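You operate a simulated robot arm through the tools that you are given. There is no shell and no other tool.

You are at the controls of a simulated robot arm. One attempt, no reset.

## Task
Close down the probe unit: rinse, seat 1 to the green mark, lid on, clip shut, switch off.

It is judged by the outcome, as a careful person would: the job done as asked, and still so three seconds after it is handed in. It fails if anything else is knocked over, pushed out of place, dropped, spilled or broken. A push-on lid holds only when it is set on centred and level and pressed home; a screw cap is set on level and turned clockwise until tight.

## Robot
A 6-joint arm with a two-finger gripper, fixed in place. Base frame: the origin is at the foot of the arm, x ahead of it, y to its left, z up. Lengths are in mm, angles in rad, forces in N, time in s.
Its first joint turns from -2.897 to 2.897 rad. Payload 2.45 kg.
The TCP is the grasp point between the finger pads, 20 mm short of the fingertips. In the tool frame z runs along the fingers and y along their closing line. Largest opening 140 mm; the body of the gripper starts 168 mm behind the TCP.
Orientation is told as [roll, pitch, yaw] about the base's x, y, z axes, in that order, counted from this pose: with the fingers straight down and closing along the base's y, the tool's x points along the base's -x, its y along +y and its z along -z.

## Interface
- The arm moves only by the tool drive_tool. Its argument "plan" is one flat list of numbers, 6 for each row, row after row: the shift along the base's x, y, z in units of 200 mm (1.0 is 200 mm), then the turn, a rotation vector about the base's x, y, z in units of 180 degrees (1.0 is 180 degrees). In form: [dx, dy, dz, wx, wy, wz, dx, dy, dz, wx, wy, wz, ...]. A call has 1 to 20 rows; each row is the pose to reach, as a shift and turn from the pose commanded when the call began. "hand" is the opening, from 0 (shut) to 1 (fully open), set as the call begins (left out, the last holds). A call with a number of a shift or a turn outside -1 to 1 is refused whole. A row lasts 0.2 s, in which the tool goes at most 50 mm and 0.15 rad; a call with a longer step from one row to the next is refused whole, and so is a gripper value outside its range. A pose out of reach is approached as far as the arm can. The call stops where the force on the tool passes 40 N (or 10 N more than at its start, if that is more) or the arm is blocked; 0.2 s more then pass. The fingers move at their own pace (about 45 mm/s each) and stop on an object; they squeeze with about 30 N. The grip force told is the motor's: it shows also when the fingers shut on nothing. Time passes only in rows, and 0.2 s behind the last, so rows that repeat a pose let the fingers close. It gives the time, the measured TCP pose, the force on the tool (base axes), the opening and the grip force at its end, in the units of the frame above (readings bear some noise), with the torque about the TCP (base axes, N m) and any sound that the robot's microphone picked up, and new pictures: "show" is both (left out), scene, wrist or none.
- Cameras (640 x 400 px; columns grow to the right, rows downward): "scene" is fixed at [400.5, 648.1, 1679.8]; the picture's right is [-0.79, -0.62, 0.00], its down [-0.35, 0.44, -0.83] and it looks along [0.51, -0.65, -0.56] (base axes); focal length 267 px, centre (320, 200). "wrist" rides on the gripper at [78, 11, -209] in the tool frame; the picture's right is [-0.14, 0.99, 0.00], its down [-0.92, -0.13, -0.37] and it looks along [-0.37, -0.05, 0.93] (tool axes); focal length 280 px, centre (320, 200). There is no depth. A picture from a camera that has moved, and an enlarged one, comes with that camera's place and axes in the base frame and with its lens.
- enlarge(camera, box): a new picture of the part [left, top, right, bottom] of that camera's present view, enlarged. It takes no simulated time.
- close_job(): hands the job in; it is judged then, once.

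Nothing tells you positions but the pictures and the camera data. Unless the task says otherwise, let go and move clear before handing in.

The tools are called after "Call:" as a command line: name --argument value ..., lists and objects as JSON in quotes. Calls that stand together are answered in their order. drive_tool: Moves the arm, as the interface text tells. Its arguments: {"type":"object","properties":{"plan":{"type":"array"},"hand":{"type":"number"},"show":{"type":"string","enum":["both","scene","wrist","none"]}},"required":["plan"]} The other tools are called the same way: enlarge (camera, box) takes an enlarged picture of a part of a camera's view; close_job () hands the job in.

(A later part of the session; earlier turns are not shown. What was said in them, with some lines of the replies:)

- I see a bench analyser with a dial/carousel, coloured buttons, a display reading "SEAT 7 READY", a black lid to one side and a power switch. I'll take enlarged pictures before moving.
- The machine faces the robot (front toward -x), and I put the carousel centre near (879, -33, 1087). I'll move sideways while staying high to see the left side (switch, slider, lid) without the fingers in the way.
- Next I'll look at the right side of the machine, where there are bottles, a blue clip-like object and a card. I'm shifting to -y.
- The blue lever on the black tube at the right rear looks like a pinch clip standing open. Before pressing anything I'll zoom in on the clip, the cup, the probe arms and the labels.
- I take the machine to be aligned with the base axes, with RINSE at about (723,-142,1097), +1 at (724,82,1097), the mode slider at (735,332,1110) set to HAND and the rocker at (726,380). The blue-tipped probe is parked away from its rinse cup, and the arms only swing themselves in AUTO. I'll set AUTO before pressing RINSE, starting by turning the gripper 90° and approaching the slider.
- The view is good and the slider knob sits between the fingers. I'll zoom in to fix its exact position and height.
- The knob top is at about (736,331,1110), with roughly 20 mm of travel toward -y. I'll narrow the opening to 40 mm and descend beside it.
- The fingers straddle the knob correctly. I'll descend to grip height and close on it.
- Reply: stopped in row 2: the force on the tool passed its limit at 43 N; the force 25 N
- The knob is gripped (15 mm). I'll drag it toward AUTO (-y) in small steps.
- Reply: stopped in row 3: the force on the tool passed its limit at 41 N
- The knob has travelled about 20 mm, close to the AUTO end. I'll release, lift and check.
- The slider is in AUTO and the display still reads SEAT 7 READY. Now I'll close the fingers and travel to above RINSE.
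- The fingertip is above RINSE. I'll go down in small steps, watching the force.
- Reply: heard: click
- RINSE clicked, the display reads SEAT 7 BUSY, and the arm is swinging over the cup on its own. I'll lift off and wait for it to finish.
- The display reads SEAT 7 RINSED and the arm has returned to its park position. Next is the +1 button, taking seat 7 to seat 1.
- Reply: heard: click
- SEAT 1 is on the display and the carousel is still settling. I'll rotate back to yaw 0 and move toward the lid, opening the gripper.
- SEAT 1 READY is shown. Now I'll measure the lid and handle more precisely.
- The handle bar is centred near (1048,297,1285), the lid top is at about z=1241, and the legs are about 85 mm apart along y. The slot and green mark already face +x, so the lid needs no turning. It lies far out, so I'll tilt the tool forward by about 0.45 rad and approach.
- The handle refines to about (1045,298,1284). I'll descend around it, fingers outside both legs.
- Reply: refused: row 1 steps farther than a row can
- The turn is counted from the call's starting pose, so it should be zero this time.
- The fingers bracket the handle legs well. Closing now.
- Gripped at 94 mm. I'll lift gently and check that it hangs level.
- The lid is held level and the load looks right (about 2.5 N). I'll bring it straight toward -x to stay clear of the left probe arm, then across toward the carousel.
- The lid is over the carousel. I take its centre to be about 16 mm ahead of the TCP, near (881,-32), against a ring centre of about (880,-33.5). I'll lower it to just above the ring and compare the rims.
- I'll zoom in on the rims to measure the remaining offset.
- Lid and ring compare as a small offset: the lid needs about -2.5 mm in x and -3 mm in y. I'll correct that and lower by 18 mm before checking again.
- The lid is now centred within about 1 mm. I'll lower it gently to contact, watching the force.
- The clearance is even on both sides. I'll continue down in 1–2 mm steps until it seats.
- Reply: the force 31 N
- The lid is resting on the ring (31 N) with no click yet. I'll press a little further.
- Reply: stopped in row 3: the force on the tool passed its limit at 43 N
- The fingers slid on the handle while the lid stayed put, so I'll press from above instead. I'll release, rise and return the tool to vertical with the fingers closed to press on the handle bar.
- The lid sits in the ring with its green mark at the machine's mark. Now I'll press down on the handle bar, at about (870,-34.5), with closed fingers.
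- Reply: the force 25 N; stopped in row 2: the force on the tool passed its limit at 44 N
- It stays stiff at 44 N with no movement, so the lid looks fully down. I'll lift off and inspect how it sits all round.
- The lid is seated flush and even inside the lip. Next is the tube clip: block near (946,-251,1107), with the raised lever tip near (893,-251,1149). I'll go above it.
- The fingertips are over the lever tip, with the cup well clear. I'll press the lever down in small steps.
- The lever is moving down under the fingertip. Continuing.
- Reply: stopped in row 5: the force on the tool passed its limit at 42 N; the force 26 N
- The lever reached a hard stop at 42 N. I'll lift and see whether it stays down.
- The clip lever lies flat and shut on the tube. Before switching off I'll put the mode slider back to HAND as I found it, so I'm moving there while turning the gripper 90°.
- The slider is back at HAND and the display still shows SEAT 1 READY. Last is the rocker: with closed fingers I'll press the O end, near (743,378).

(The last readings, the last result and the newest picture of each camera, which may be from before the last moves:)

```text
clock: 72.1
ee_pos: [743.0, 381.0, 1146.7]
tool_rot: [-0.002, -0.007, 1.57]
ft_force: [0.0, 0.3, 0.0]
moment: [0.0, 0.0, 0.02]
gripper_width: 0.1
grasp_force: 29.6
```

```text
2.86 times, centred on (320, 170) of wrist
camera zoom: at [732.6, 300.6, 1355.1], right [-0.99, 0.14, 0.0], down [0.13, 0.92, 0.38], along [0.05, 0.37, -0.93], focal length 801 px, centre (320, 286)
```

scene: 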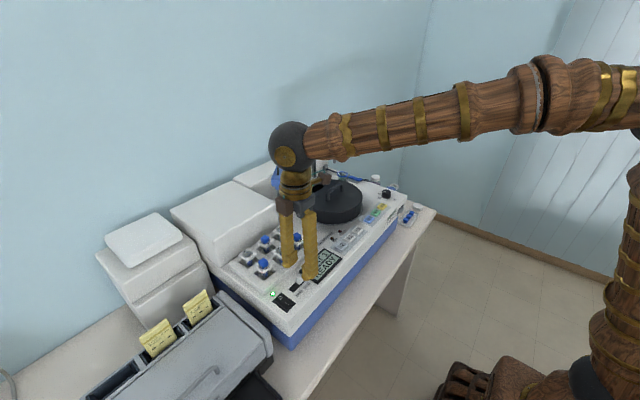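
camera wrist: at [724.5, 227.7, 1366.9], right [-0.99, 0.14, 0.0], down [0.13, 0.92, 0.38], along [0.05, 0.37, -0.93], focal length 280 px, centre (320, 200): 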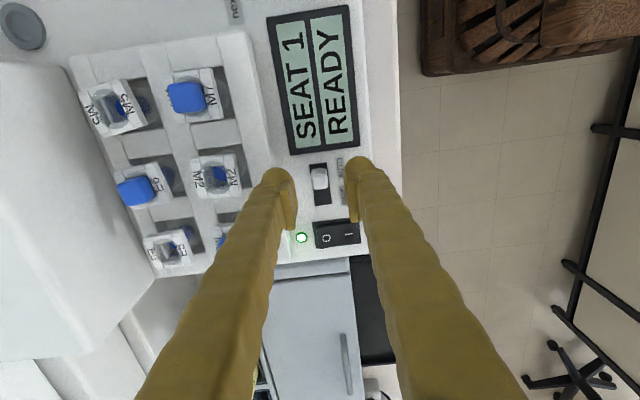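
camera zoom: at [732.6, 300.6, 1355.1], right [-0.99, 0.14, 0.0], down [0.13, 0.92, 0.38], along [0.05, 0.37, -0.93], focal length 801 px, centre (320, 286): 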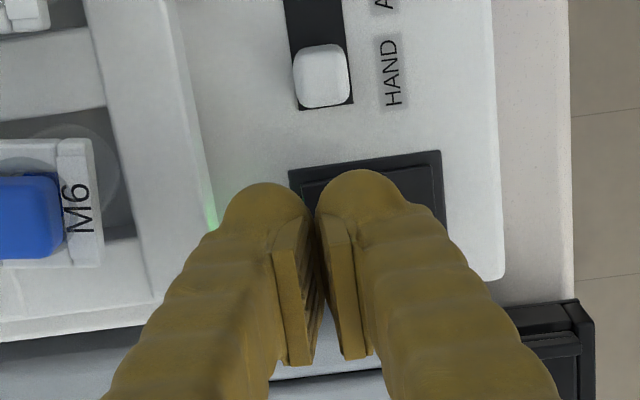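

Call:
drive_tool --plan '[0, 0, -0.06, 0, 0, 0, 0, 0, -0.075, 0, 0, 0, 0, 0, -0.09, 0, 0, 0, 0, 0, -0.105, 0, 0, 0, 0, 0, -0.12, 0, 0, 0, 0, 0, -0.135, 0, 0, 0]' --show "none"

Call:
enlarge --camera "scene" --box '[255, 240, 345, 320]'

```text
clock: 73.5
ee_pos: [743.7, 378.8, 1118.5]
tool_rot: [-0.003, -0.009, 1.572]
ft_force: [0.2, 0.3, -0.5]
moment: [0.01, -0.02, 0.01]
gripper_width: 0.1
grasp_force: 29.4
```

```text
5.00 times, centred on (300, 280) of scene
camera zoom: at [400.5, 648.1, 1679.8], right [-0.79, -0.62, 0.0], down [-0.35, 0.44, -0.83], along [0.51, -0.65, -0.56], focal length 1337 px, centre (420, -200)
```

zoom: 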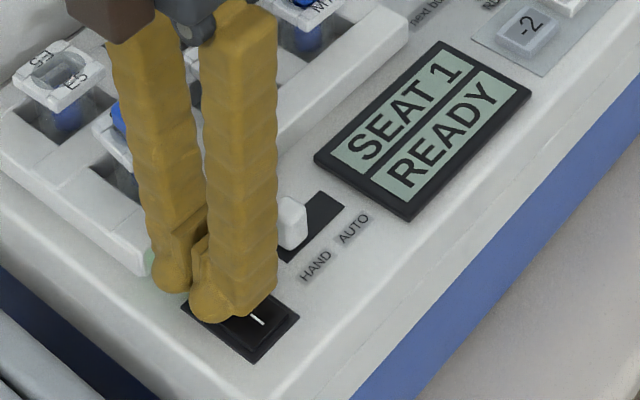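

Call:
drive_tool --plan '[0, 0, -0.01, 0, 0, 0, 0, 0, -0.02, 0, 0, 0, 0, 0, -0.03, 0, 0, 0, 0, 0, -0.04, 0, 0, 0]' --show "none"

Call:
enlarge --camera "scene" --box '[255, 240, 345, 320]'

```text
clock: 74.4
ee_pos: [744.2, 379.6, 1117.0]
tool_rot: [-0.008, -0.01, 1.573]
ft_force: [-0.4, -1.0, 8.0]
moment: [-0.09, 0.11, -0.06]
gripper_width: 0.0
grasp_force: 28.4
stopped in row 4: the force on the tool passed its limit at 45 N (the readings are from after the stop); the commanded pose is now the measured one
```

```text
5.00 times, centred on (300, 280) of scene
camera zoom: at [400.5, 648.1, 1679.8], right [-0.79, -0.62, 0.0], down [-0.35, 0.44, -0.83], along [0.51, -0.65, -0.56], focal length 1337 px, centre (420, -200)
```

zoom: 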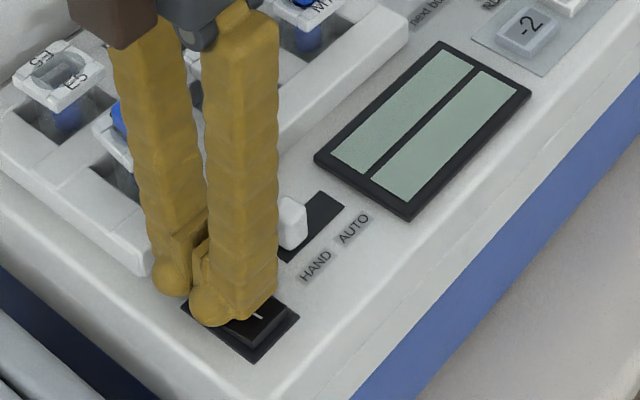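

The display has gone blank, so the unit is off. I'll lift clear and check that everything holds.

Call:
drive_tool --plan '[0, 0, 0.05, 0, 0, 0, 0, 0, 0.2, 0, 0, 0, 0, 0, 0.4, 0, 0, 0, 0, 0, 0.6, 0, 0, 0, 0, 0, 0.8, 0, 0, 0, -0.2, 0, 0.98, 0, 0, 0]' --show "none"

Call:
drive_tool --plan '[-0.2, 0, 0.1, 0, 0, 0, -0.4, 0, 0.2, 0, 0, 0, -0.6, 0, 0.3, 0, 0, 0, -0.8, 0, 0.4, 0, 0, 0, -0.8, 0, 0.4, 0, 0, 0, -0.8, 0, 0.4, 0, 0, 0, -0.8, 0, 0.4, 0, 0, 0, -0.8, 0, 0.4, 0, 0, 0]' --show "both"

Call:
enlarge --camera "scene" --box '[255, 220, 375, 320]'

Call:
enlarge --camera "scene" --box '[270, 125, 430, 245]'

```text
refused: row 6 steps farther than a row can; nothing moved
```

```text
clock: 76.2
ee_pos: [585.6, 378.4, 1194.0]
tool_rot: [-0.006, -0.01, 1.571]
ft_force: [1.3, 0.3, -0.1]
moment: [0.0, 0.02, 0.0]
gripper_width: 0.0
grasp_force: 29.6
camera wrist: at [574.8, 298.5, 1403.1], right [-0.99, 0.14, 0.0], down [0.13, 0.92, 0.38], along [0.06, 0.37, -0.93], focal length 280 px, centre (320, 200)
```

scene: 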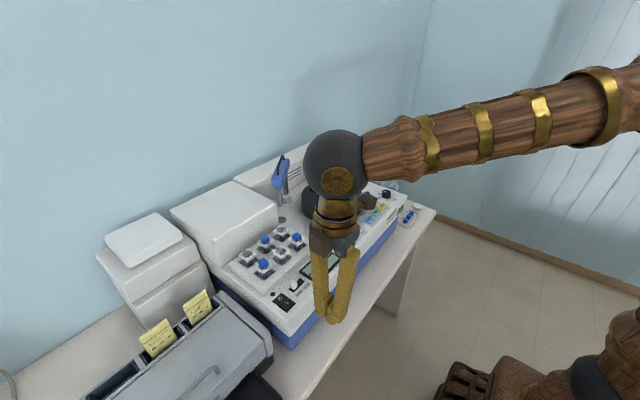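
wrist: 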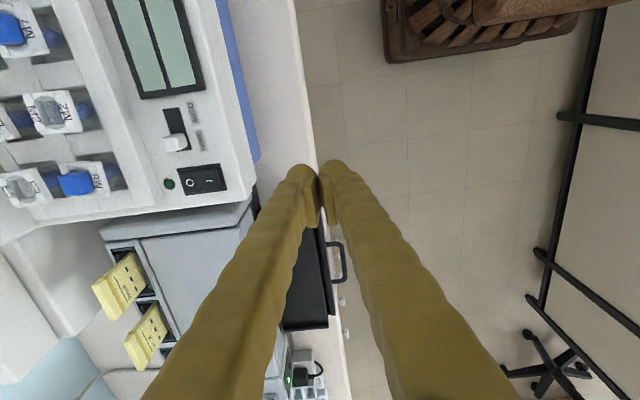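

```text
4.00 times, centred on (315, 270) of scene
camera zoom: at [400.5, 648.1, 1679.8], right [-0.79, -0.62, 0.0], down [-0.35, 0.44, -0.83], along [0.51, -0.65, -0.56], focal length 1070 px, centre (340, -80)
```

zoom: 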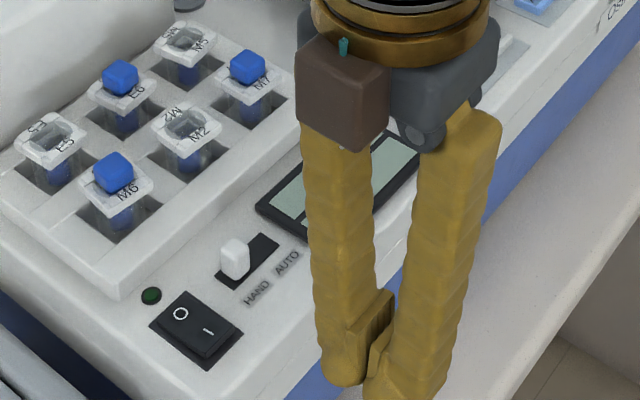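

```text
3.33 times, centred on (350, 185) of scene
camera zoom: at [400.5, 648.1, 1679.8], right [-0.79, -0.62, 0.0], down [-0.35, 0.44, -0.83], along [0.51, -0.65, -0.56], focal length 891 px, centre (220, 250)
```

zoom: 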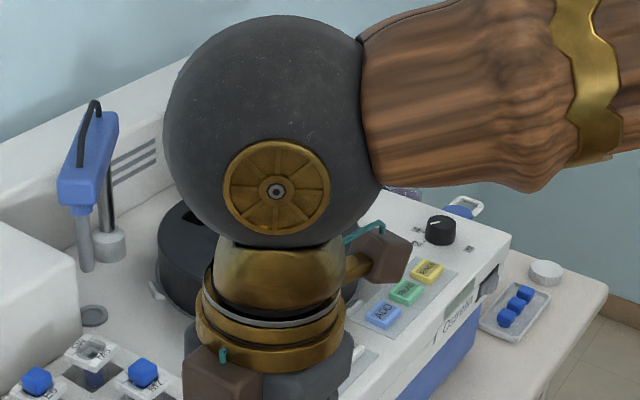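

The first call was refused, so the tool left at a shallow angle. The rocker is still off (LED and display dark) and nothing was disturbed. I'll raise clear and do a final inspection.

Call:
drive_tool --plan '[0, 0, 0.2, 0, 0, 0, 0, 0, 0.4, 0, 0, 0, 0, 0, 0.6, 0, 0, 0, 0, 0, 0.8, 0, 0, 0, 0, 0, 1, 0, 0, 0]' --show "none"

Call:
drive_tool --plan '[0, -0.2, 0.1, 0, 0, 0, 0, -0.4, 0.2, 0, 0, 0, 0, -0.6, 0.3, 0, 0, 0, 0, -0.8, 0.4, 0, 0, 0, 0, -1, 0.5, 0, 0, 0, 0, -1, 0.5, 0, 0, 0]' --show "both"

Call:
enlarge --camera "scene" --box '[255, 220, 375, 320]'

Call:
enlarge --camera "scene" --box '[270, 125, 430, 245]'

Call:
enlarge --camera "scene" --box '[325, 150, 385, 195]'

```text
clock: 77.4
ee_pos: [583.4, 379.9, 1396.3]
tool_rot: [-0.005, -0.007, 1.572]
ft_force: [0.6, -0.1, -0.5]
moment: [0.0, 0.01, 0.01]
gripper_width: 0.1
grasp_force: 29.5
```

```text
clock: 78.8
ee_pos: [584.5, 179.8, 1495.5]
tool_rot: [-0.007, -0.01, 1.571]
ft_force: [-0.8, 1.1, 0.4]
moment: [0.01, 0.01, 0.01]
gripper_width: 0.0
grasp_force: 29.2
camera wrist: at [573.7, 99.3, 1703.3], right [-0.99, 0.14, 0.0], down [0.12, 0.92, 0.38], along [0.06, 0.37, -0.93], focal length 280 px, centre (320, 200)
```

scene: 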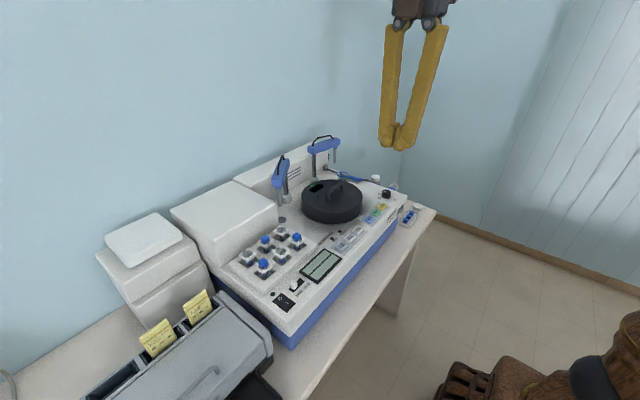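
wrist: 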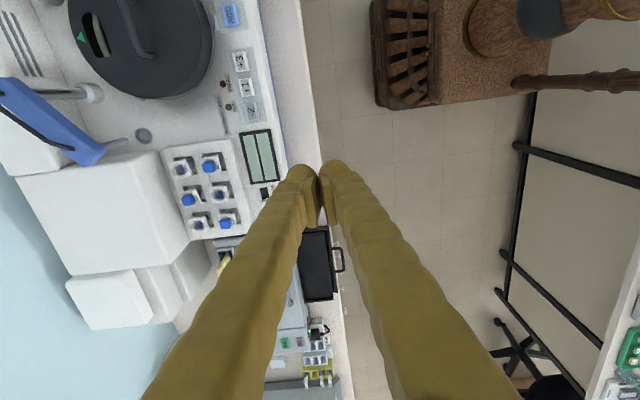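

```text
4.00 times, centred on (315, 270) of scene
camera zoom: at [400.5, 648.1, 1679.8], right [-0.79, -0.62, 0.0], down [-0.35, 0.44, -0.83], along [0.51, -0.65, -0.56], focal length 1070 px, centre (340, -80)
```

zoom: 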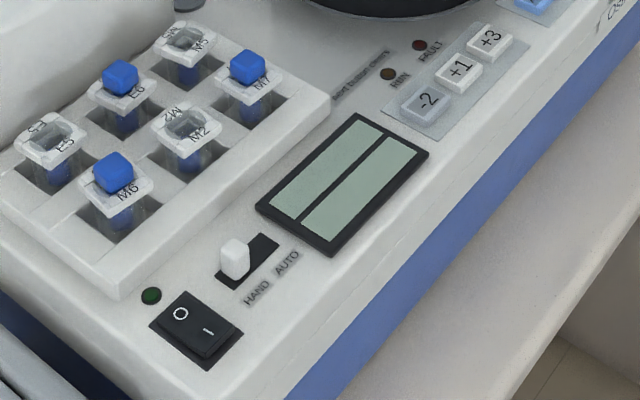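

```text
3.33 times, centred on (350, 185) of scene
camera zoom: at [400.5, 648.1, 1679.8], right [-0.79, -0.62, 0.0], down [-0.35, 0.44, -0.83], along [0.51, -0.65, -0.56], focal length 891 px, centre (220, 250)
```

zoom: 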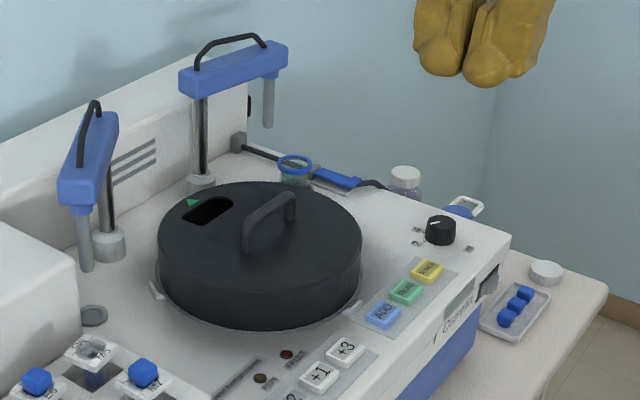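

```text
8.89 times, centred on (355, 172) of scene
camera zoom: at [400.5, 648.1, 1679.8], right [-0.79, -0.62, 0.0], down [-0.35, 0.44, -0.83], along [0.51, -0.65, -0.56], focal length 2377 px, centre (9, 444)
```

zoom: 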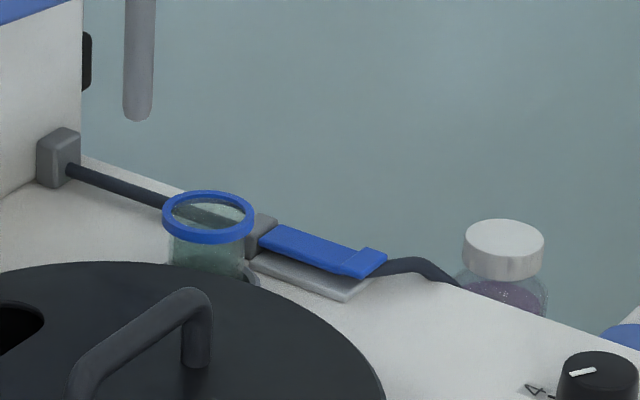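

Everything looks as asked. The rinse ran and the display showed RINSED, and seat 1 is at the green mark. The lid is centred, level and pressed home, and the clip is shut. The unit is switched off with the LED and display dark, and the mode slider is back at HAND. The arm is clear, so I'm handing in.

Call:
close_job

```text
The job is handed in.
```

The probe unit is closed down and the job is handed in; I have no verdict back yet.

- **Rinse:** I set the mode slider to AUTO so the arm would swing itself over the cup, then pressed RINSE. The display showed RINSED and the arm returned to its park position.
- **Seat 1:** One press of +1 moved it from seat 7, and the display read SEAT 1 READY.
- **Lid:** It sits centred and level inside the ring, with its green mark at the machine's mark. I pressed it down with about 44 N. It did not move further and I heard no click, so "pressed home" rests on that and on how it looks.
- **Clip:** The lever on the tube is pressed flat and stayed down when I let go.
- **Switch:** The power is off, with the LED and display dark.

I put the mode slider back to HAND before switching off. After pressing the switch, one move was refused, so the tool left the rocker at a shallow angle. The final pictures show the unit still off and nothing disturbed.
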